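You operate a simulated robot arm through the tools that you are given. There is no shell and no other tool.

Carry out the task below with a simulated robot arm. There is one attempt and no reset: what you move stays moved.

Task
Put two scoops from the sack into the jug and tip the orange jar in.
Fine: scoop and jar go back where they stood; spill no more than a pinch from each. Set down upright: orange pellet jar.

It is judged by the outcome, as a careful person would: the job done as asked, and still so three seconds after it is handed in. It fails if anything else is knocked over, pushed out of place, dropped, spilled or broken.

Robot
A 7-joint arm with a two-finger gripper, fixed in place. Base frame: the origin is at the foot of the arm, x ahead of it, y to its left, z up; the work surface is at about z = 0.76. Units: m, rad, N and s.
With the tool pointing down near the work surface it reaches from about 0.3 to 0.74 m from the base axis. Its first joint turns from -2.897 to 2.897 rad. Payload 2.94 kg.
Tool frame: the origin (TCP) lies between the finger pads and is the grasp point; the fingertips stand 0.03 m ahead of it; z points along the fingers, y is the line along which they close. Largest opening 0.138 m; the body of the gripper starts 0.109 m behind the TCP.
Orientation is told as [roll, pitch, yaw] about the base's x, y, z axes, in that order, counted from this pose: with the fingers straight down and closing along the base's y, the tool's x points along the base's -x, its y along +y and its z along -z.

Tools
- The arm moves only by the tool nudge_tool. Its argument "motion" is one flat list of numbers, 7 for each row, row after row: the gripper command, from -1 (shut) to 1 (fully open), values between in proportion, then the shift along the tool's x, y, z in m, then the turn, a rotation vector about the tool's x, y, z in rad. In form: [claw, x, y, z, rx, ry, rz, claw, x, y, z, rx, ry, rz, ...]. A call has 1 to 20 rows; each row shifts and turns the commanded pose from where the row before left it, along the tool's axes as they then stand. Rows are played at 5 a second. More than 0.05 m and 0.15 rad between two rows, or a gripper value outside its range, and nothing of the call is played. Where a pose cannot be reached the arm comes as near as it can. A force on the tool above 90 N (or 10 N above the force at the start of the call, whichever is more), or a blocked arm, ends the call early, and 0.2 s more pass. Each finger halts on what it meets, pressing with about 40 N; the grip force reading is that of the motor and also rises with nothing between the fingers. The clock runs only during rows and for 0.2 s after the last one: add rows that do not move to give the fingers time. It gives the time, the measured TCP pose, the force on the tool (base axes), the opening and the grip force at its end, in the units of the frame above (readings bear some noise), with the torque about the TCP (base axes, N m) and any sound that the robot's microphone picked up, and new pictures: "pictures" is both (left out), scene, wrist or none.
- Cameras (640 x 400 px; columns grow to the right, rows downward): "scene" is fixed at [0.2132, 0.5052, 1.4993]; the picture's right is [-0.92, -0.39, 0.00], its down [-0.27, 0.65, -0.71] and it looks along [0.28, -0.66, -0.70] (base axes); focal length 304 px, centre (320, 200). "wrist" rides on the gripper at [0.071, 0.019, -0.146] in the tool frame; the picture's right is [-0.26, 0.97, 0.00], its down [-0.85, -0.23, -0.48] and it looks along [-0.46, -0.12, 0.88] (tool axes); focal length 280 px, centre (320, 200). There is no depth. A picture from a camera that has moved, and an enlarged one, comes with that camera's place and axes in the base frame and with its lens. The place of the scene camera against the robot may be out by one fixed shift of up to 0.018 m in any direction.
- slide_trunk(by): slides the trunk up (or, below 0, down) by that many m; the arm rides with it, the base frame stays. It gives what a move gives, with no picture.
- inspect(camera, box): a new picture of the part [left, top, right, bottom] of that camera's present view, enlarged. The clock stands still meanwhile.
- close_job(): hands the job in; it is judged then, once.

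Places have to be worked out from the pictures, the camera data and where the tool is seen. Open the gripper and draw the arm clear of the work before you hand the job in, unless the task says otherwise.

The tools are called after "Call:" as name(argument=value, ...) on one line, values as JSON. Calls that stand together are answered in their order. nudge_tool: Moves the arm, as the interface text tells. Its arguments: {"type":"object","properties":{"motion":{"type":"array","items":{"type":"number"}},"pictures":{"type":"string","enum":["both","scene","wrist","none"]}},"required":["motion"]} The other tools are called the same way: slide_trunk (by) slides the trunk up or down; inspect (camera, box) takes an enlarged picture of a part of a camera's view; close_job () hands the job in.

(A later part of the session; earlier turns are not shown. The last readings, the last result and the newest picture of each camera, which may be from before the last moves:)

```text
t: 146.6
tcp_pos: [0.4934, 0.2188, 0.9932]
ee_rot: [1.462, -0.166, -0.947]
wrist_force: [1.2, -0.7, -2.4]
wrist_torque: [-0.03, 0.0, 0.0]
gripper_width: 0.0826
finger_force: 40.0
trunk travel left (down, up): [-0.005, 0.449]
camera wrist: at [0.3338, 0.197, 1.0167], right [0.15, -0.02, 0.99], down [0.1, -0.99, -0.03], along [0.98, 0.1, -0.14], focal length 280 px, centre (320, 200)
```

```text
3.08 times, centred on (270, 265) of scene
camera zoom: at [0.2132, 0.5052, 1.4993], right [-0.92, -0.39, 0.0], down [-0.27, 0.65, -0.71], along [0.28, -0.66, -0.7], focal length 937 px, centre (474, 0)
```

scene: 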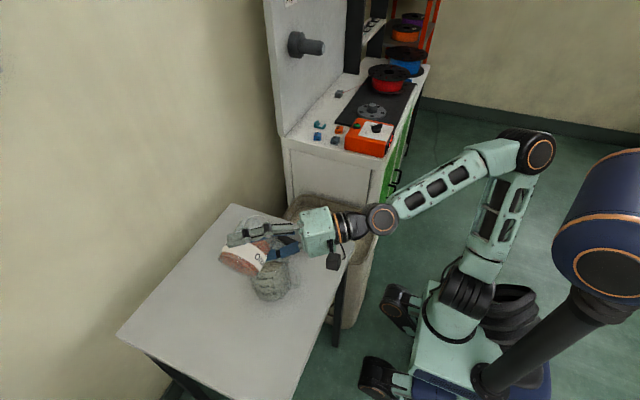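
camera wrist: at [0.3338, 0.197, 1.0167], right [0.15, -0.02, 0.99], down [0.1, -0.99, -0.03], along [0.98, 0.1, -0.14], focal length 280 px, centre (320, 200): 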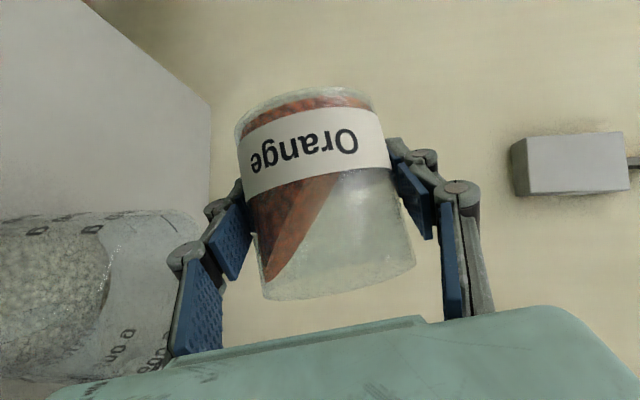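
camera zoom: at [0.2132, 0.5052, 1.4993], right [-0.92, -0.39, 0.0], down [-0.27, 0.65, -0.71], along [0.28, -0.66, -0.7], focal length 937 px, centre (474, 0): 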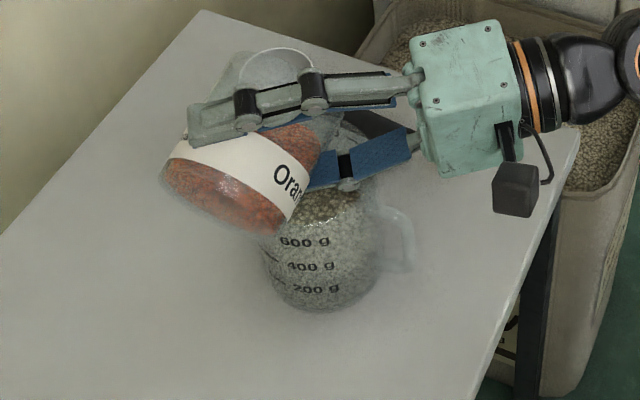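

The pellets are within a centimetre of the lip, which is centred over the mouth. I'll take small steps now.

Call:
nudge_tool(motion=[-0.3, 0, 0, 0, -0.0289, 0, 0.0408, -0.3, 0, 0, 0, -0.0289, 0, 0.0408, -0.3, 0, 0, 0, -0.0289, 0, 0.0408, -0.3, 0, 0, 0, 0, 0, 0, -0.3, 0, 0, 0, 0, 0, 0], pictures="both")

Call:
inspect(camera="scene", box=[200, 200, 340, 330])

Call:
inspect(camera="wrist", box=[60, 80, 460, 380])

```text
t: 147.8
tcp_pos: [0.4946, 0.2179, 0.9912]
ee_rot: [1.548, -0.044, -0.955]
wrist_force: [0.0, 0.3, -1.8]
wrist_torque: [0.02, 0.0, -0.01]
gripper_width: 0.083
finger_force: 40.5
trunk travel left (down, up): [-0.005, 0.449]
camera wrist: at [0.3339, 0.193, 1.0123], right [0.15, -0.17, 0.98], down [0.1, -0.98, -0.18], along [0.98, 0.13, -0.12], focal length 280 px, centre (320, 200)
```

scene: 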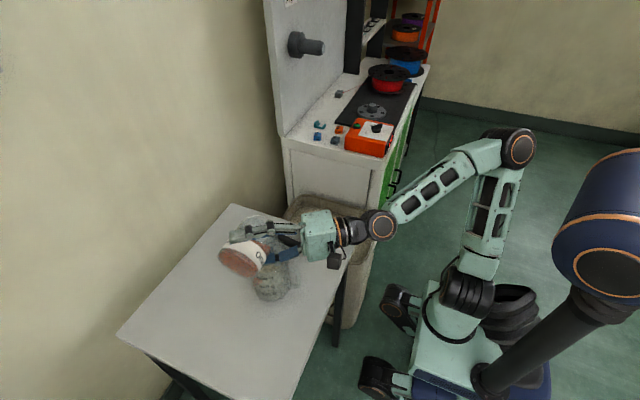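
wrist: 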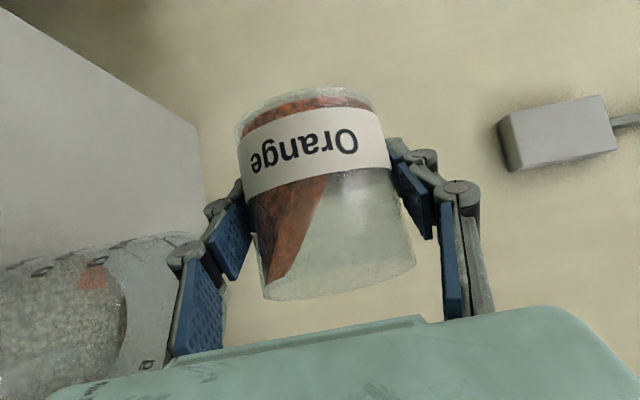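

```text
3.08 times, centred on (270, 265) of scene
camera zoom: at [0.2132, 0.5052, 1.4993], right [-0.92, -0.39, 0.0], down [-0.27, 0.65, -0.71], along [0.28, -0.66, -0.7], focal length 937 px, centre (474, 0)
```

zoom: 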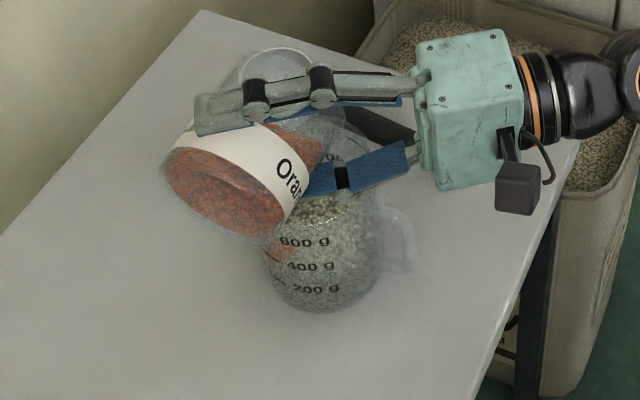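

```text
1.33 times, centred on (260, 230) of wrist
camera zoom: at [0.3339, 0.193, 1.0123], right [0.15, -0.17, 0.98], down [0.1, -0.98, -0.18], along [0.98, 0.13, -0.12], focal length 374 px, centre (400, 160)
```

zoom: 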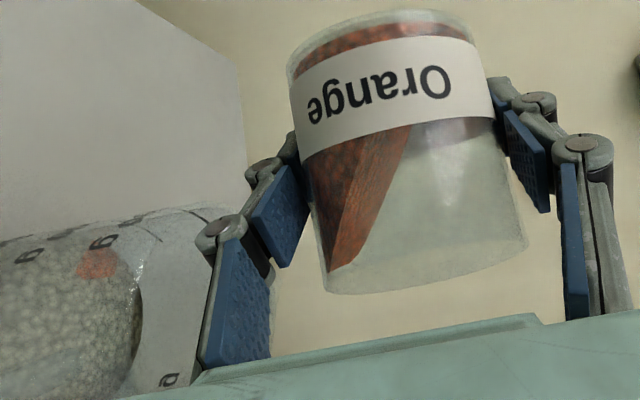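

Orange pellets are now landing in the jug, a little toward its near side. I'll shift the jar about 2.5 cm further over the mouth while continuing the roll gently.

Call:
nudge_tool(motion=[-0.3, -0.0061, -0.0004, -0.0043, 0, 0, 0, -0.3, -0.0061, -0.0004, -0.0043, 0, 0, 0, -0.3, -0.0024, 0, -0.0017, -0.0289, 0, 0.0408, -0.3, -0.0024, 0, -0.0017, -0.0289, 0, 0.0408, -0.3, -0.0024, 0, -0.0017, -0.0289, 0, 0.0408, -0.3, -0.0024, 0.0001, -0.0017, -0.0289, 0, 0.0408, -0.3, 0, 0, 0, 0, 0, 0, -0.3, 0, 0, 0, 0, 0, 0], pictures="both")

Call:
inspect(camera="scene", box=[200, 200, 340, 330])

Call:
inspect(camera="wrist", box=[60, 80, 460, 380])

```text
t: 149.6
tcp_pos: [0.4936, 0.1921, 0.9922]
ee_rot: [1.665, 0.121, -0.949]
wrist_force: [-0.1, -0.6, -0.9]
wrist_torque: [0.02, 0.02, 0.01]
gripper_width: 0.0826
finger_force: 40.1
trunk travel left (down, up): [-0.005, 0.449]
camera wrist: at [0.3339, 0.163, 1.0066], right [0.15, -0.36, 0.92], down [0.1, -0.92, -0.37], along [0.98, 0.15, -0.1], focal length 280 px, centre (320, 200)
```

scene: 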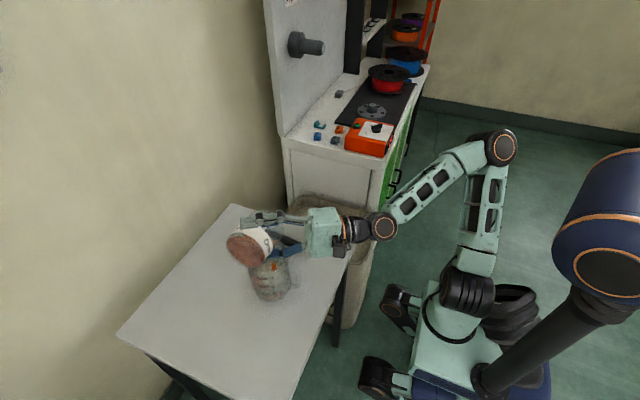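
wrist: 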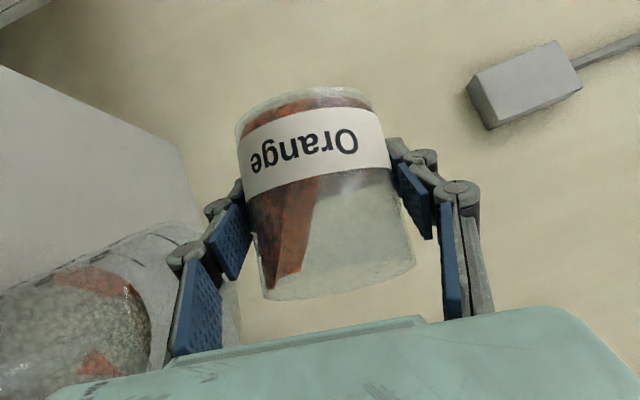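

```text
3.08 times, centred on (270, 265) of scene
camera zoom: at [0.2132, 0.5052, 1.4993], right [-0.92, -0.39, 0.0], down [-0.27, 0.65, -0.71], along [0.28, -0.66, -0.7], focal length 937 px, centre (474, 0)
```

zoom: 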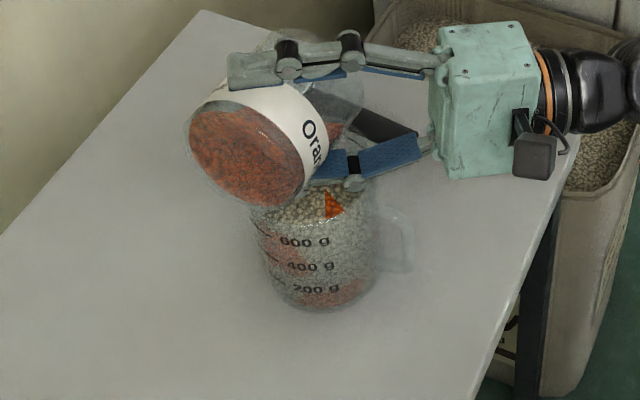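

```text
1.33 times, centred on (260, 230) of wrist
camera zoom: at [0.3339, 0.163, 1.0066], right [0.15, -0.36, 0.92], down [0.1, -0.92, -0.37], along [0.98, 0.15, -0.1], focal length 374 px, centre (400, 160)
```

zoom: 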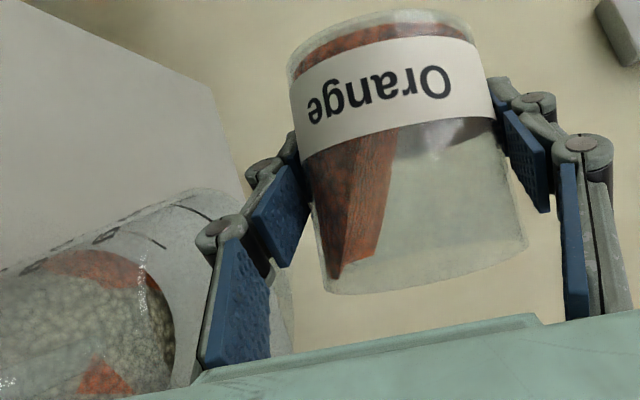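

The jug shows mixed orange and pale pellets, the jar is emptying and the table is clean. The lip is close to centre, so I'll continue rolling here to about 116°.

Call:
nudge_tool(motion=[-0.3, 0, 0, 0, -0.0289, 0, 0.0408, -0.3, 0, 0, 0, -0.0289, 0, 0.0408, -0.3, 0, 0, 0, -0.0289, 0, 0.0408, -0.3, 0, 0, 0, -0.0289, 0, 0.0408, -0.3, 0, 0, 0, -0.0289, 0, 0.0408, -0.3, 0, 0, 0, -0.0289, 0, 0.0408, -0.3, 0, 0, 0, 0, 0, 0, -0.3, 0, 0, 0, 0, 0, 0], pictures="both")

Call:
inspect(camera="scene", box=[200, 200, 340, 330])

Call:
inspect(camera="wrist", box=[60, 80, 460, 380])

```text
t: 151.4
tcp_pos: [0.4937, 0.1914, 0.9916]
ee_rot: [1.85, 0.361, -0.903]
wrist_force: [-0.2, -0.7, -0.1]
wrist_torque: [0.01, 0.03, 0.01]
gripper_width: 0.0827
finger_force: 40.6
trunk travel left (down, up): [-0.005, 0.449]
camera wrist: at [0.3339, 0.1595, 0.9976], right [0.15, -0.61, 0.78], down [0.11, -0.77, -0.63], along [0.98, 0.17, -0.05], focal length 280 px, centre (320, 200)
```

scene: 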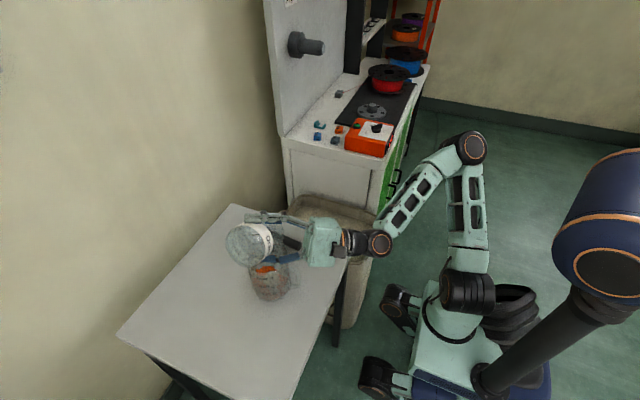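
wrist: 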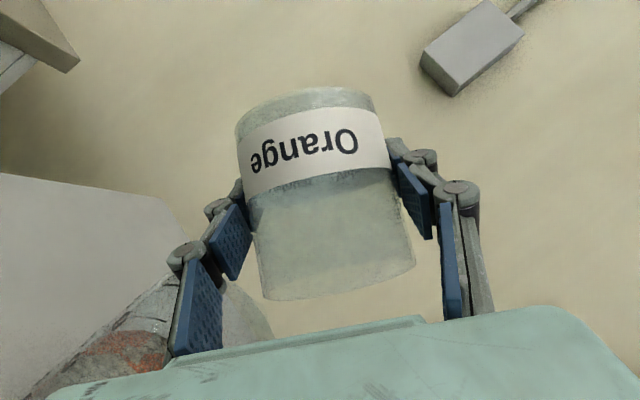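

```text
3.08 times, centred on (270, 265) of scene
camera zoom: at [0.2132, 0.5052, 1.4993], right [-0.92, -0.39, 0.0], down [-0.27, 0.65, -0.71], along [0.28, -0.66, -0.7], focal length 937 px, centre (474, 0)
```

zoom: 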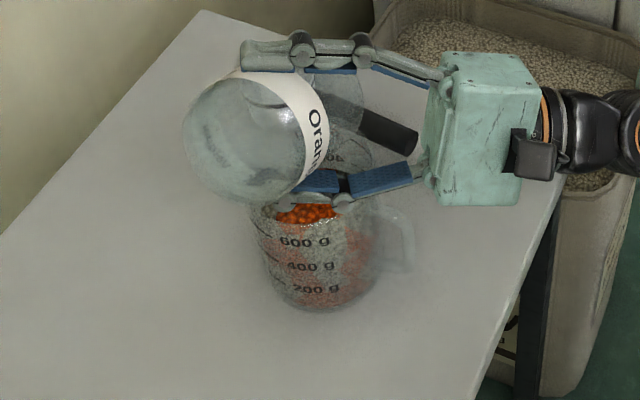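

```text
1.33 times, centred on (260, 230) of wrist
camera zoom: at [0.3339, 0.1595, 0.9976], right [0.15, -0.61, 0.78], down [0.11, -0.77, -0.63], along [0.98, 0.17, -0.05], focal length 374 px, centre (400, 160)
```

zoom: 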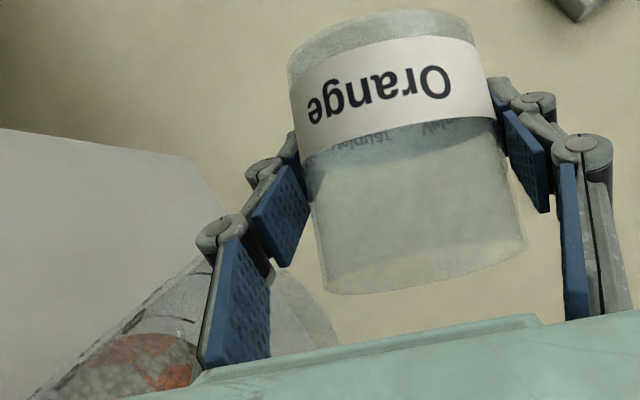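

The jar is empty and the table is still clean. I'll rise 3 cm and roll the jar back upright by the accumulated 2.02 rad.

Call:
nudge_tool(motion=[-0.3, 0, 0, 0, 0, 0, 0, -0.3, 0.0053, 0.0135, 0.0038, 0, 0, 0, -0.3, 0.0053, 0.0135, 0.0038, 0, 0, 0, -0.3, 0, 0, 0, 0.0779, 0, -0.1099, -0.3, 0, 0, 0, 0.0779, 0, -0.1099, -0.3, 0, 0, 0, 0.0779, 0, -0.1099, -0.3, 0, 0, 0, 0.0779, 0, -0.1099, -0.3, 0, 0, 0, 0.0779, 0, -0.1099, -0.3, 0, 0, 0, 0.0779, 0, -0.1099, -0.3, 0, 0, 0, 0.0779, 0, -0.1099, -0.3, 0, 0, 0, 0.0779, 0, -0.1099, -0.3, 0, 0, 0, 0.0779, 0, -0.1099, -0.3, 0, 0, 0, 0.0779, 0, -0.1099, -0.3, 0, 0, 0, 0.0779, 0, -0.1099, -0.3, 0, 0, 0, 0.0779, 0, -0.1099, -0.3, 0, 0, 0, 0.0779, 0, -0.1099, -0.3, 0, 0, 0, 0.0779, 0, -0.1099, -0.3, 0, 0, 0, 0.0779, 0, -0.1099, -0.3, 0, 0, 0, 0, 0, 0, -0.3, 0, 0, 0, 0, 0, 0], pictures="both")

Call:
inspect(camera="scene", box=[200, 200, 340, 330])

```text
t: 154.5
tcp_pos: [0.5293, 0.0501, 1.0136]
ee_rot: [0.779, -0.736, -0.862]
wrist_force: [0.3, 0.2, -1.2]
wrist_torque: [-0.01, 0.01, -0.07]
gripper_width: 0.0825
finger_force: 39.8
trunk travel left (down, up): [-0.005, 0.449]
stopped in row 15: the arm was blocked; the commanded pose is now the measured one
camera wrist: at [0.3775, 0.0912, 1.0537], right [0.35, 0.64, 0.68], down [-0.05, -0.71, 0.7], along [0.94, -0.28, -0.22], focal length 280 px, centre (320, 200)
```

scene: 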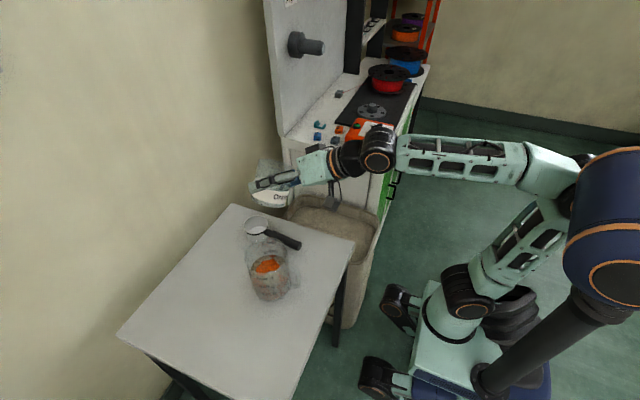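
wrist: 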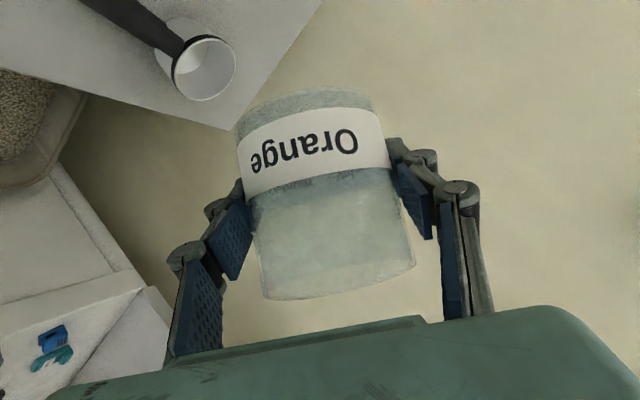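

```text
3.08 times, centred on (270, 265) of scene
camera zoom: at [0.2132, 0.5052, 1.4993], right [-0.92, -0.39, 0.0], down [-0.27, 0.65, -0.71], along [0.28, -0.66, -0.7], focal length 937 px, centre (474, 0)
```

zoom: 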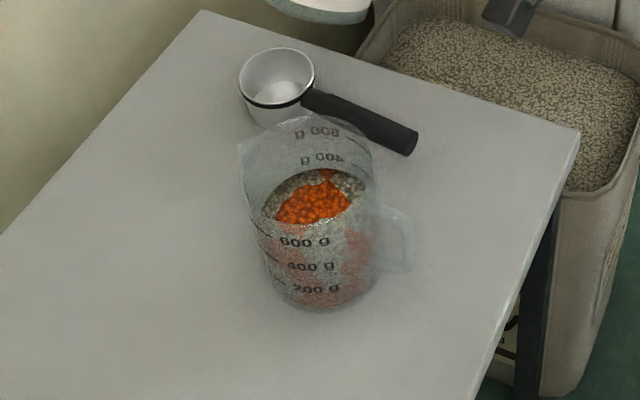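

The fast roll-back made the arm lag and swing in y before it stopped. The jug, scoop and table are all undisturbed and the empty jar is still firmly held. From the reported attitude I computed the turn needed to bring it upright, and I'll apply it slowly.

Call:
nudge_tool(motion=[-0.3, 0, 0, 0, 0, 0, 0, -0.3, 0, 0, 0, 0.0044, 0.0008, -0.0249, -0.3, 0, 0, 0, 0.0044, 0.0008, -0.0249, -0.3, 0, 0, 0, 0.0044, 0.0008, -0.0249, -0.3, 0, 0, 0, 0.0044, 0.0008, -0.0249, -0.3, 0, 0, 0, 0.0044, 0.0008, -0.0249, -0.3, 0, 0, 0, 0.0044, 0.0008, -0.0249, -0.3, 0, 0, 0, 0, 0, 0], pictures="scene")

```text
t: 156.3
tcp_pos: [0.5361, 0.0376, 1.0023]
ee_rot: [0.616, -0.815, -0.704]
wrist_force: [0.0, -0.8, -0.7]
wrist_torque: [0.01, 0.01, 0.04]
gripper_width: 0.0823
finger_force: 40.1
trunk travel left (down, up): [-0.005, 0.449]
```

scene: 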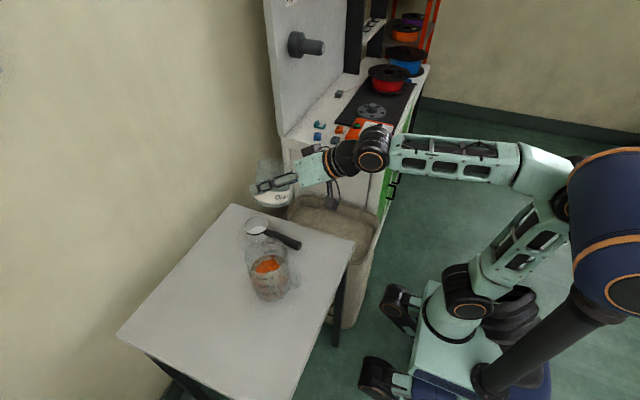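

The slow turn tracks well. I'll apply the remaining correction (about 0.46 rad) at the same gentle pace.

Call:
nudge_tool(motion=[-0.3, 0, 0, 0, 0.0044, -0.0002, -0.0354, -0.3, 0, 0, 0, 0.0044, -0.0002, -0.0354, -0.3, 0, 0, 0, 0.0044, -0.0002, -0.0354, -0.3, 0, 0, 0, 0.0044, -0.0002, -0.0354, -0.3, 0, 0, 0, 0.0044, -0.0002, -0.0354, -0.3, 0, 0, 0, 0.0044, -0.0002, -0.0354, -0.3, 0, 0, 0, 0.0044, -0.0002, -0.0354, -0.3, 0, 0, 0, 0.0044, -0.0002, -0.0354, -0.3, 0, 0, 0, 0.0044, -0.0002, -0.0354, -0.3, 0, 0, 0, 0.0044, -0.0002, -0.0354, -0.3, 0, 0, 0, 0.0044, -0.0002, -0.0354, -0.3, 0, 0, 0, 0.0044, -0.0002, -0.0354, -0.3, 0, 0, 0, 0.0044, -0.0002, -0.0354, -0.3, 0, 0, 0, 0, 0, 0, -0.3, 0, 0, 0, 0, 0, 0], pictures="both")

```text
t: 159.5
tcp_pos: [0.5367, 0.0417, 0.9938]
ee_rot: [-0.003, -0.948, 0.007]
wrist_force: [-5.4, 9.7, -3.3]
wrist_torque: [-0.74, -0.56, -0.95]
gripper_width: 0.0826
finger_force: 40.0
trunk travel left (down, up): [-0.005, 0.449]
camera wrist: at [0.3778, 0.0596, 1.0223], right [0.15, 0.97, 0.21], down [0.11, -0.23, 0.97], along [0.98, -0.12, -0.14], focal length 280 px, centre (320, 200)
```

scene: 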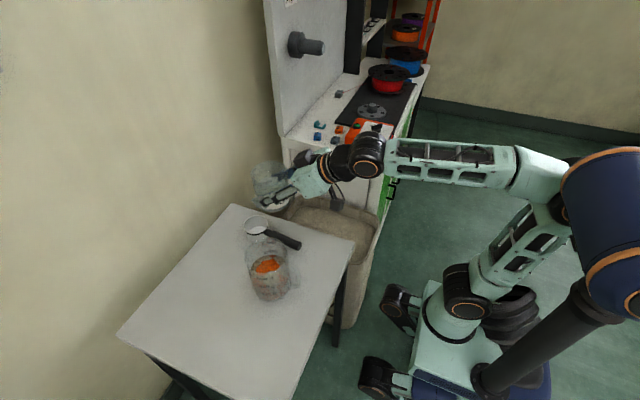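
wrist: 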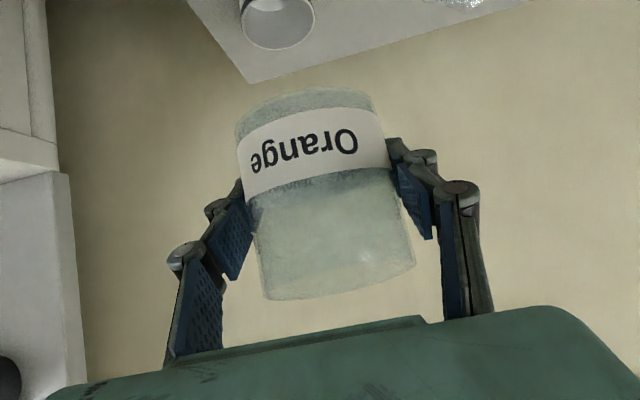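

The jar is upright again, but the wrist reads about 12 N. I'll hold still one step and re-read to see whether that's a transient.

Call:
nudge_tool(motion=[-0.3, 0, 0, 0, 0, 0, 0], pictures="none")

Call:
inspect(camera="scene", box=[230, 100, 420, 240])

```text
t: 159.9
tcp_pos: [0.5383, 0.0401, 0.9937]
ee_rot: [-0.002, -0.947, 0.008]
wrist_force: [0.6, -0.3, -0.4]
wrist_torque: [0.01, 0.0, -0.01]
gripper_width: 0.0825
finger_force: 40.7
trunk travel left (down, up): [-0.005, 0.449]
```

```text
2.86 times, centred on (325, 170) of scene
camera zoom: at [0.2132, 0.5052, 1.4993], right [-0.92, -0.39, 0.0], down [-0.27, 0.65, -0.71], along [0.28, -0.66, -0.7], focal length 870 px, centre (306, 286)
```

zoom: 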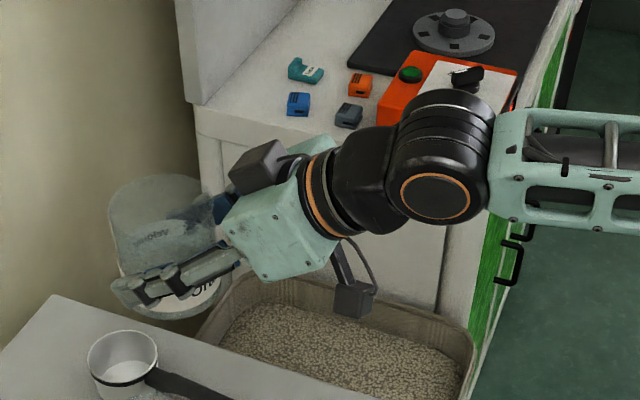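

That was a transient; the force is back to zero. I'll carry the upright empty jar slowly back over the jug toward its own spot at a safe height.

Call:
nudge_tool(motion=[-0.3, 0.0004, 0.0094, -0.0019, 0, 0, 0, -0.3, 0.0004, 0.0188, -0.0019, 0, 0, 0, -0.3, 0.0004, 0.0188, -0.0019, 0, 0, 0, -0.3, 0.0004, 0.0188, -0.0019, 0, 0, 0, -0.3, 0.0004, 0.0188, -0.0019, 0, 0, 0, -0.3, 0.0004, 0.0188, -0.0019, 0, 0, 0, -0.3, 0.0004, 0.0188, -0.0019, 0, 0, 0, -0.3, 0.0004, 0.0188, -0.0019, 0, 0, 0, -0.3, 0, 0, 0, 0, 0, 0], pictures="scene")

```text
t: 162.1
tcp_pos: [0.5295, 0.194, 0.9893]
ee_rot: [0.006, -0.928, 0.017]
wrist_force: [-0.5, 1.3, 0.8]
wrist_torque: [-0.08, 0.06, -0.06]
gripper_width: 0.0827
finger_force: 39.8
trunk travel left (down, up): [-0.005, 0.449]
stopped in row 9: the arm was blocked; the commanded pose is now the measured one
```

scene: 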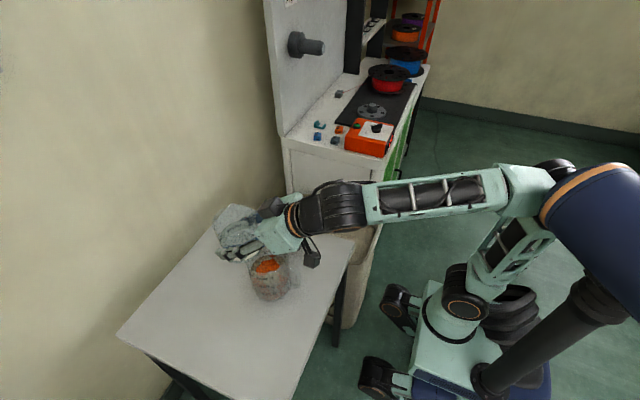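

The arm reports itself blocked again partway, with little tool force. I'll look at the whole arm to understand what limits it.

Call:
inspect(camera="scene", box=[340, 120, 640, 400])

Call:
inspect(camera="scene", box=[190, 170, 360, 320])

Call:
nudge_tool(motion=[-0.3, 0, 0, 0, 0, 0, 0], pictures="both")

```text
1.43 times, centred on (490, 260) of scene
camera zoom: at [0.2132, 0.5052, 1.4993], right [-0.92, -0.39, 0.0], down [-0.27, 0.65, -0.71], along [0.28, -0.66, -0.7], focal length 435 px, centre (77, 114)
```

zoom: 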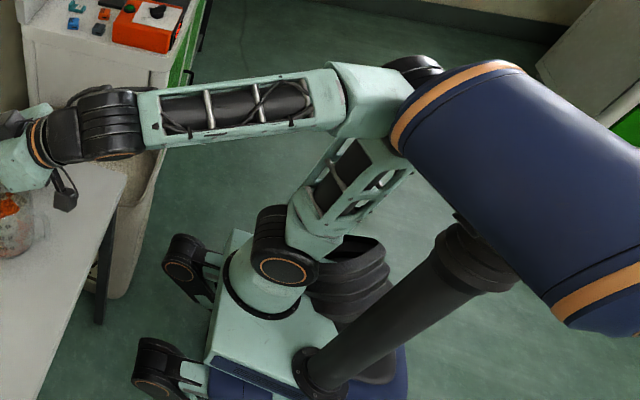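

```text
2.67 times, centred on (275, 245) of scene
camera zoom: at [0.2132, 0.5052, 1.4993], right [-0.92, -0.39, 0.0], down [-0.27, 0.65, -0.71], along [0.28, -0.66, -0.7], focal length 812 px, centre (440, 80)
```

zoom: 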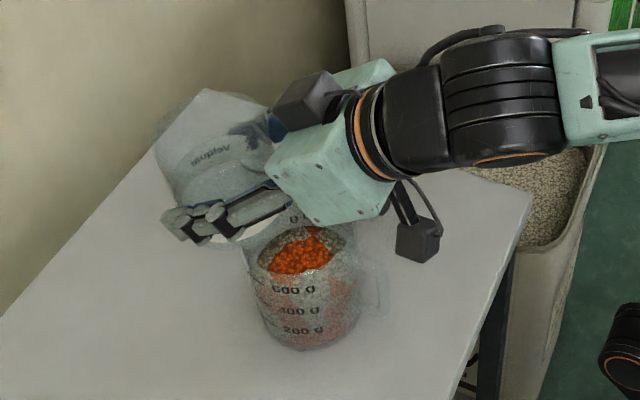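

```text
t: 162.5
tcp_pos: [0.5295, 0.1933, 0.9897]
ee_rot: [0.003, -0.923, 0.018]
wrist_force: [0.5, 0.7, -0.1]
wrist_torque: [-0.02, 0.04, -0.01]
gripper_width: 0.0825
finger_force: 40.2
trunk travel left (down, up): [-0.005, 0.449]
camera wrist: at [0.3702, 0.2083, 1.021], right [0.14, 0.97, 0.21], down [0.14, -0.23, 0.96], along [0.98, -0.1, -0.16], focal length 280 px, centre (320, 200)
```

scene: 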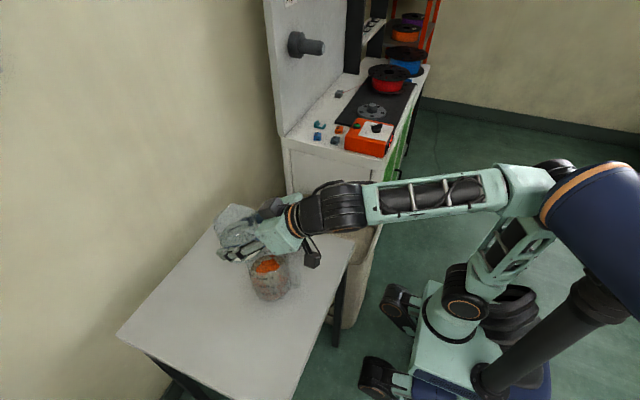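
wrist: 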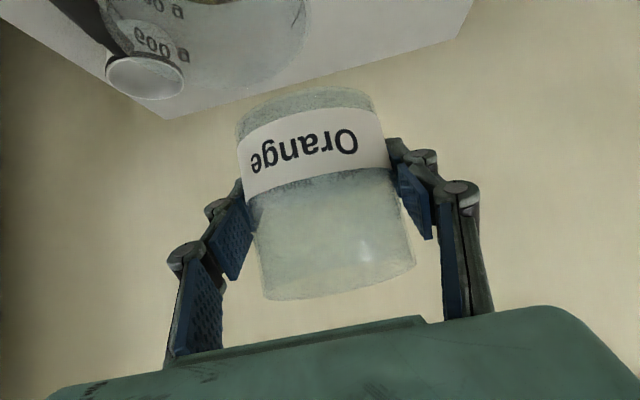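

The picture shows the elbow crowding the robot's own dark blue body part beside it, which is probably what blocks the faster moves. The jar is upright and clear of the jug, so I'll try very small steps toward its place.

Call:
nudge_tool(motion=[-0.3, 0, 0.006, 0, 0, 0, 0, -0.3, 0, 0.006, 0, 0, 0, 0, -0.3, 0, 0.006, 0, 0, 0, 0, -0.3, 0, 0.006, 0, 0, 0, 0, -0.3, 0, 0.006, 0, 0, 0, 0, -0.3, 0, 0, 0, 0, 0, 0], pictures="scene")

```text
t: 163.9
tcp_pos: [0.5292, 0.221, 0.9854]
ee_rot: [0.002, -0.918, 0.015]
wrist_force: [-0.6, 0.9, -0.3]
wrist_torque: [-0.01, -0.02, 0.01]
gripper_width: 0.0824
finger_force: 39.9
trunk travel left (down, up): [-0.005, 0.449]
```

scene: 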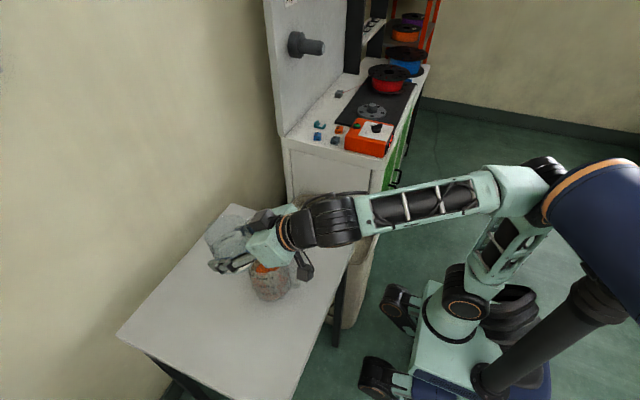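

That tracked. I'll continue in small steps along +y until over the jar's place.

Call:
nudge_tool(motion=[-0.3, 0, 0.007, 0, 0, 0, 0, -0.3, 0, 0.007, 0, 0, 0, 0, -0.3, 0, 0.007, 0, 0, 0, 0, -0.3, 0, 0.007, 0, 0, 0, 0, -0.3, 0, 0.007, 0, 0, 0, 0, -0.3, 0, 0.007, 0, 0, 0, 0, -0.3, 0, 0.007, 0, 0, 0, 0, -0.3, 0, 0.007, 0, 0, 0, 0, -0.3, 0, 0.007, 0, 0, 0, 0, -0.3, 0, 0.007, 0, 0, 0, 0, -0.3, 0, 0, 0, 0, 0, 0], pictures="scene")

```text
t: 166.3
tcp_pos: [0.5277, 0.2918, 0.9889]
ee_rot: [0.003, -0.921, 0.019]
wrist_force: [0.4, 0.0, -0.9]
wrist_torque: [-0.01, 0.02, 0.01]
gripper_width: 0.0824
finger_force: 40.0
trunk travel left (down, up): [-0.005, 0.449]
```

scene: 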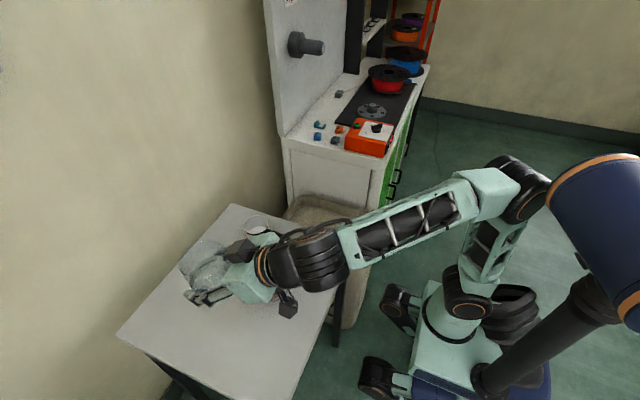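

Tracking well and the elbow is moving clear. I'll now descend toward the jar's spot, trimming the pitch and yaw back to upright.

Call:
nudge_tool(motion=[-0.3, 0.0082, 0.003, 0.004, 0.0018, -0.0043, 0.0014, -0.3, 0.0082, 0.003, 0.004, 0.0018, -0.0043, 0.0014, -0.3, 0.0082, 0.003, 0.004, 0.0018, -0.0043, 0.0014, -0.3, 0.0082, 0.003, 0.004, 0.0018, -0.0043, 0.0014, -0.3, 0.0082, 0.003, 0.004, 0.0018, -0.0043, 0.0014, -0.3, 0.0082, 0.003, 0.004, 0.0018, -0.0043, 0.0014, -0.3, 0.0082, 0.003, 0.004, 0.0018, -0.0043, 0.0014, -0.3, 0.0082, 0.003, 0.004, 0.0018, -0.0043, 0.0014, -0.3, 0.0082, 0.003, 0.004, 0.0018, -0.0043, 0.0014, -0.3, 0.0082, 0.003, 0.004, 0.0018, -0.0043, 0.0014, -0.3, 0, 0, 0, 0, 0, 0, -0.3, 0, 0, 0, 0, 0, 0], pictures="both")

Call:
inspect(camera="scene", box=[180, 220, 340, 380])

```text
t: 168.9
tcp_pos: [0.51, 0.3217, 0.8972]
ee_rot: [0.003, -0.965, -0.006]
wrist_force: [-0.4, -0.7, -1.1]
wrist_torque: [-0.01, -0.02, -0.03]
gripper_width: 0.0824
finger_force: 40.1
trunk travel left (down, up): [-0.005, 0.449]
camera wrist: at [0.3513, 0.3416, 0.9228], right [0.15, 0.96, 0.22], down [0.09, -0.23, 0.97], along [0.98, -0.13, -0.12], focal length 280 px, centre (320, 200)
```

scene: 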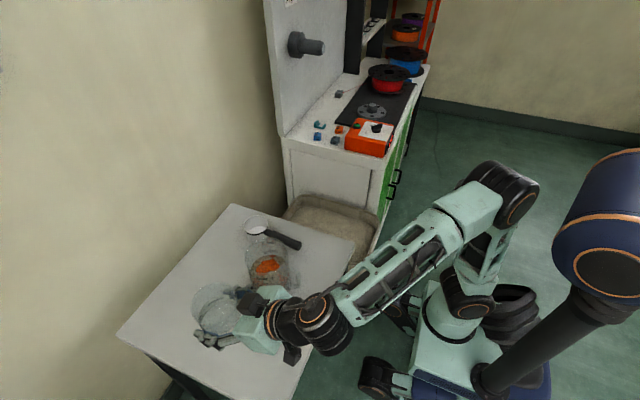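
wrist: 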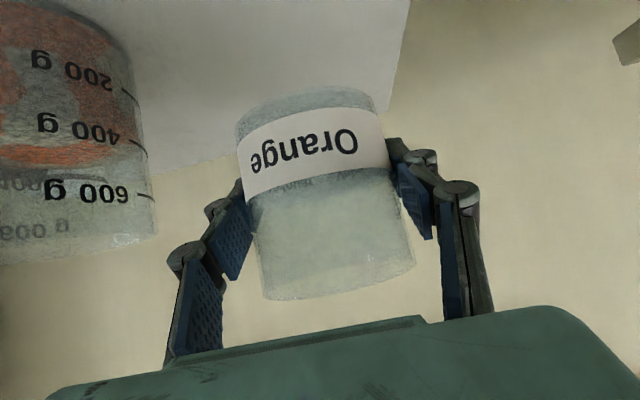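

```text
2.50 times, centred on (260, 300) of scene
camera zoom: at [0.2132, 0.5052, 1.4993], right [-0.92, -0.39, 0.0], down [-0.27, 0.65, -0.71], along [0.28, -0.66, -0.7], focal length 761 px, centre (470, -50)
```

zoom: 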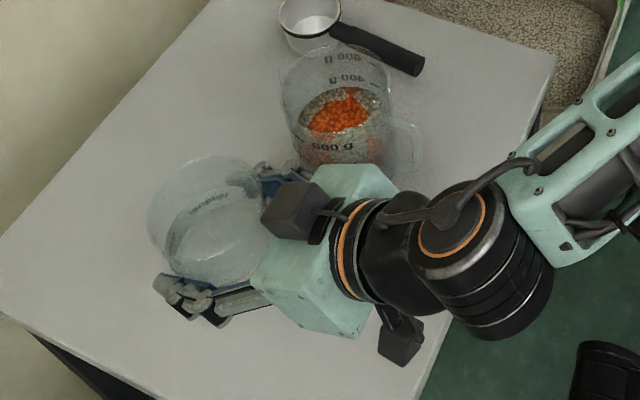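

The pose now matches the grasp attitude at (0.510, 0.3217). I'll lower the jar to just above the table.

Call:
nudge_tool(motion=[-0.3, 0.0086, 0, 0.006, 0, 0, 0, -0.3, 0.0086, 0, 0.006, 0, 0, 0, -0.3, 0.0086, 0, 0.006, 0, 0, 0, -0.3, 0.0086, 0, 0.006, 0, 0, 0, -0.3, 0.0086, 0, 0.006, 0, 0, 0, -0.3, 0.0086, 0, 0.006, 0, 0, 0, -0.3, 0.0086, 0, 0.006, 0, 0, 0, -0.3, 0.0066, 0, 0.0046, 0, 0, 0, -0.3, 0.0041, 0, 0.0028, 0, 0, 0, -0.3, 0.0025, 0, 0.0017, 0, 0, 0, -0.3, 0, 0, 0, 0, 0, 0, -0.3, 0, 0, 0, 0, 0, 0], pictures="both")

Call:
inspect(camera="scene", box=[180, 250, 320, 380])

```text
t: 171.5
tcp_pos: [0.5111, 0.3213, 0.8074]
ee_rot: [0.004, -0.965, -0.004]
wrist_force: [0.3, -0.1, -0.9]
wrist_torque: [0.0, 0.0, -0.01]
gripper_width: 0.0825
finger_force: 39.9
trunk travel left (down, up): [-0.005, 0.449]
camera wrist: at [0.3517, 0.3413, 0.8334], right [0.15, 0.96, 0.22], down [0.09, -0.23, 0.97], along [0.98, -0.13, -0.12], focal length 280 px, centre (320, 200)
```

scene: 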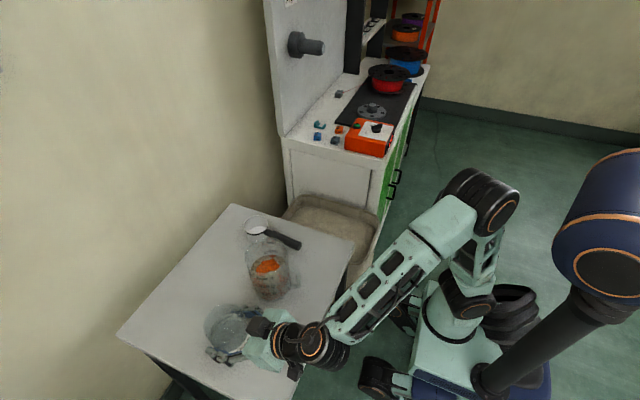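
wrist: 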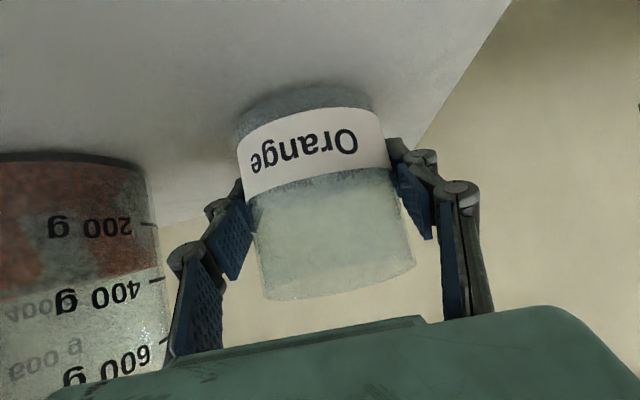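

```text
3.08 times, centred on (250, 315) of scene
camera zoom: at [0.2132, 0.5052, 1.4993], right [-0.92, -0.39, 0.0], down [-0.27, 0.65, -0.71], along [0.28, -0.66, -0.7], focal length 937 px, centre (535, -154)
```

zoom: 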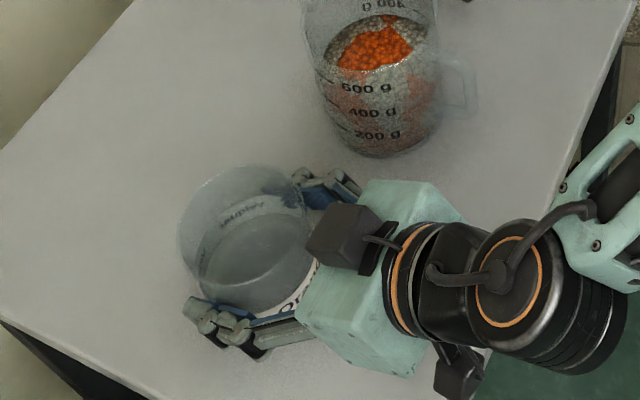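

No contact yet at z 0.8074. I'll settle the last few millimetres.

Call:
nudge_tool(motion=[-0.3, 0.0012, 0, 0.0009, 0, 0, 0, -0.3, 0.0012, 0, 0.0009, 0, 0, 0, -0.3, 0.0008, 0, 0.0006, 0, 0, 0, -0.3, 0, 0, 0, 0, 0, 0], pictures="none")

```text
t: 172.5
tcp_pos: [0.5105, 0.3217, 0.8025]
ee_rot: [0.002, -0.966, -0.005]
wrist_force: [0.8, 0.9, -1.7]
wrist_torque: [0.03, 0.02, 0.03]
gripper_width: 0.0823
finger_force: 40.4
trunk travel left (down, up): [-0.005, 0.449]
```

At the grasp height with no load yet. I'll ease down another 1.5 mm to feel the table.

Call:
nudge_tool(motion=[-0.3, 0.0006, 0, 0.0004, 0, 0, 0, -0.3, 0.0006, 0, 0.0004, 0, 0, 0, -0.3, 0, 0, 0, 0, 0, 0], pictures="none")

```text
t: 173.3
tcp_pos: [0.5107, 0.322, 0.8024]
ee_rot: [0.005, -0.965, -0.005]
wrist_force: [-0.8, 0.0, 0.5]
wrist_torque: [-0.01, 0.02, -0.05]
gripper_width: 0.0827
finger_force: 40.4
trunk travel left (down, up): [-0.005, 0.449]
```

It's beginning to touch, with z no longer dropping. One more millimetre to seat it.

Call:
nudge_tool(motion=[-0.3, 0.0008, 0, 0.0006, 0, 0, 0, -0.3, 0, 0, 0, 0, 0, 0], pictures="scene")

Call:
inspect(camera="scene", box=[180, 250, 320, 380])

```text
t: 173.9
tcp_pos: [0.5098, 0.3219, 0.8036]
ee_rot: [0.005, -0.968, -0.006]
wrist_force: [0.4, 0.5, 7.7]
wrist_torque: [-0.12, 0.3, -0.01]
gripper_width: 0.0825
finger_force: 40.3
trunk travel left (down, up): [-0.005, 0.449]
```

scene: 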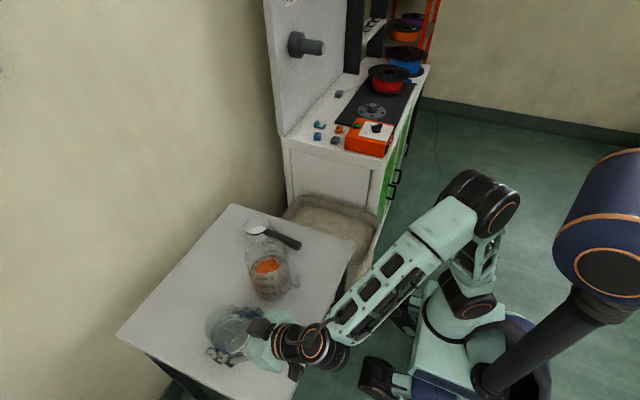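

```text
3.08 times, centred on (250, 315) of scene
camera zoom: at [0.2132, 0.5052, 1.4993], right [-0.92, -0.39, 0.0], down [-0.27, 0.65, -0.71], along [0.28, -0.66, -0.7], focal length 937 px, centre (535, -154)
```

zoom: 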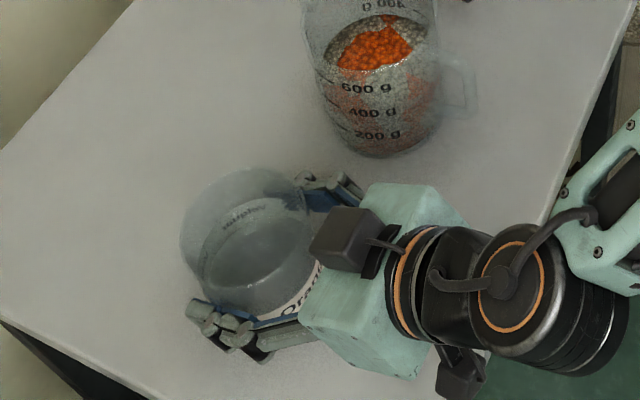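

It's seated, with a slight bias onto the rear edge. I'll ease that off (a hair up and nose-down), then open the fingers gradually.

Call:
nudge_tool(motion=[-0.3, -0.0008, 0, -0.0006, 0, 0.01, 0, -0.3, 0, 0, 0, 0, 0, 0, 0.1, 0, 0, 0, 0, 0, 0, 0.22, 0, 0, 0, 0, 0, 0, 0.3, 0, 0, 0, 0, 0, 0, 0.4, 0, 0, 0, 0, 0, 0, 0.55, 0, 0, 0, 0, 0, 0, 0.667, 0, 0, 0, 0, 0, 0, 0.667, 0, 0, 0, 0, 0, 0], pictures="both")

Call:
inspect(camera="scene", box=[180, 250, 320, 380])

Call:
inspect(camera="wrist", box=[120, 80, 560, 340])

```text
t: 175.9
tcp_pos: [0.51, 0.3222, 0.8019]
ee_rot: [0.005, -0.954, -0.006]
wrist_force: [0.4, -0.3, 0.7]
wrist_torque: [-0.01, 0.02, 0.05]
gripper_width: 0.1154
finger_force: 0.1
trunk travel left (down, up): [-0.005, 0.449]
camera wrist: at [0.3513, 0.341, 0.8296], right [0.15, 0.96, 0.22], down [0.1, -0.23, 0.97], along [0.98, -0.13, -0.13], focal length 280 px, centre (320, 200)
```

scene: 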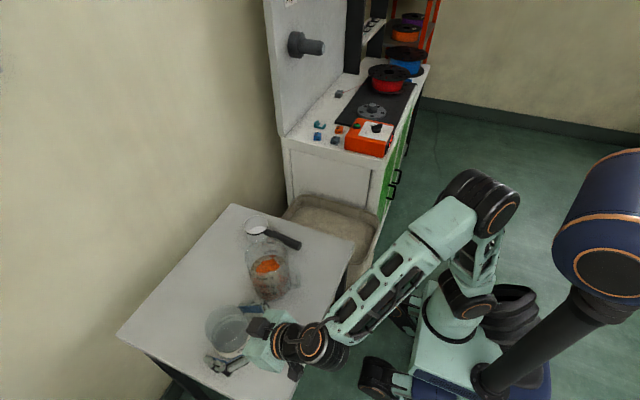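
wrist: 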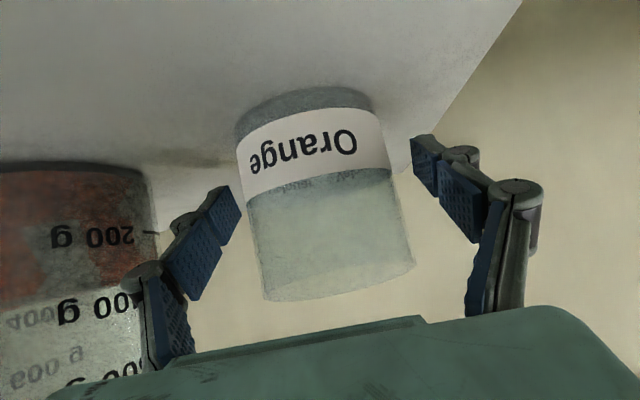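

```text
3.08 times, centred on (250, 315) of scene
camera zoom: at [0.2132, 0.5052, 1.4993], right [-0.92, -0.39, 0.0], down [-0.27, 0.65, -0.71], along [0.28, -0.66, -0.7], focal length 937 px, centre (535, -154)
```

zoom: 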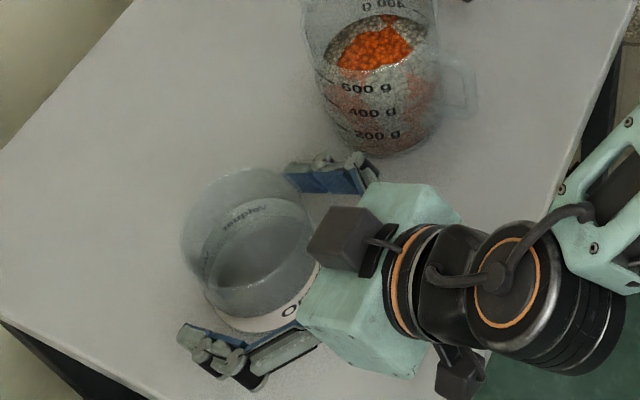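

```text
1.45 times, centred on (340, 210) of wrist
camera zoom: at [0.3513, 0.341, 0.8296], right [0.15, 0.96, 0.22], down [0.1, -0.23, 0.97], along [0.98, -0.13, -0.13], focal length 408 px, centre (291, 186)
```

zoom: 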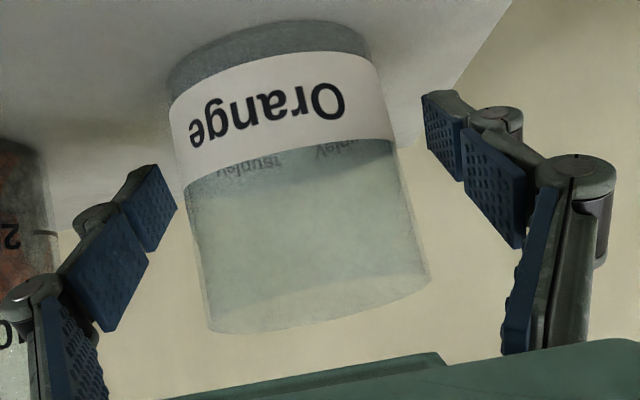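

The jar stands upright and free at its original place. I'll back straight out along the tool axis.

Call:
nudge_tool(motion=[0.667, 0, 0, -0.008, 0, 0, 0, 0.667, 0, 0, -0.0125, 0, 0, 0, 0.667, 0, 0, -0.0125, 0, 0, 0, 0.667, 0, 0, -0.0125, 0, 0, 0, 0.667, 0, 0, -0.0125, 0, 0, 0, 0.667, 0, 0, -0.0125, 0, 0, 0, 0.667, 0, 0, -0.0125, 0, 0, 0, 0.667, 0, 0, -0.0125, 0, 0, 0, 0.667, 0, 0, -0.0125, 0, 0, 0, 0.667, 0, 0, -0.0125, 0, 0, 0, 0.667, 0, 0, -0.0125, 0, 0, 0, 0.667, 0, 0, -0.0125, 0, 0, 0, 0.667, 0, 0, 0, 0, 0, 0], pictures="both")

Call:
inspect(camera="scene", box=[180, 200, 340, 380])

```text
t: 178.7
tcp_pos: [0.3928, 0.3217, 0.8833]
ee_rot: [-0.001, -0.949, 0.001]
wrist_force: [-0.6, 0.3, 0.7]
wrist_torque: [0.01, 0.03, -0.01]
gripper_width: 0.115
finger_force: 0.0
trunk travel left (down, up): [-0.005, 0.449]
camera wrist: at [0.2332, 0.3405, 0.9126], right [0.15, 0.96, 0.21], down [0.11, -0.23, 0.97], along [0.98, -0.13, -0.14], focal length 280 px, centre (320, 200)
```

scene: 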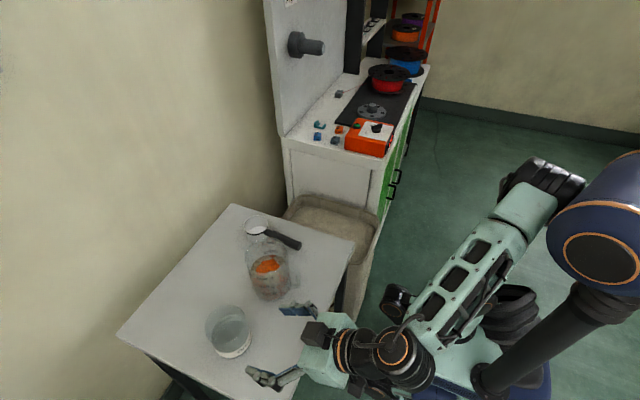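
wrist: 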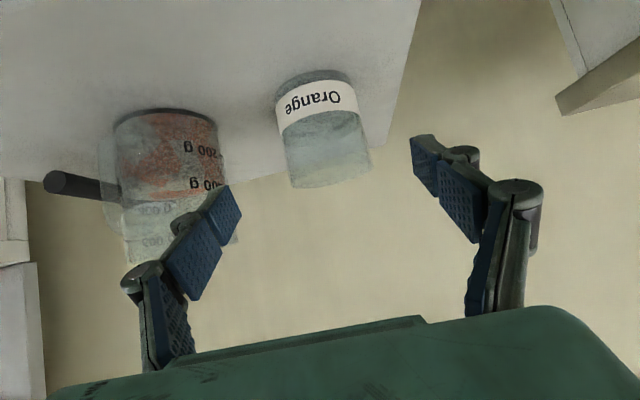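

```text
2.22 times, centred on (260, 290) of scene
camera zoom: at [0.2132, 0.5052, 1.4993], right [-0.92, -0.39, 0.0], down [-0.27, 0.65, -0.71], along [0.28, -0.66, -0.7], focal length 677 px, centre (453, 0)
```

zoom: 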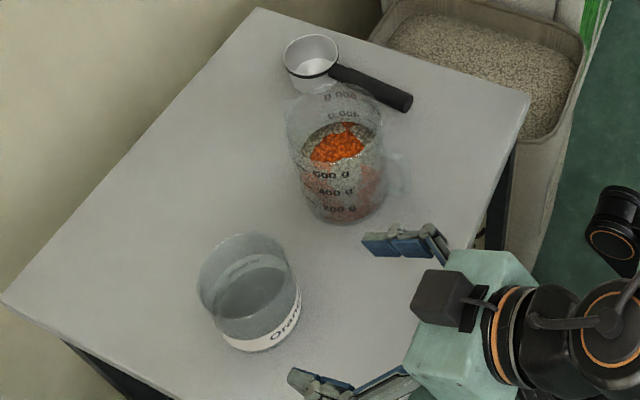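

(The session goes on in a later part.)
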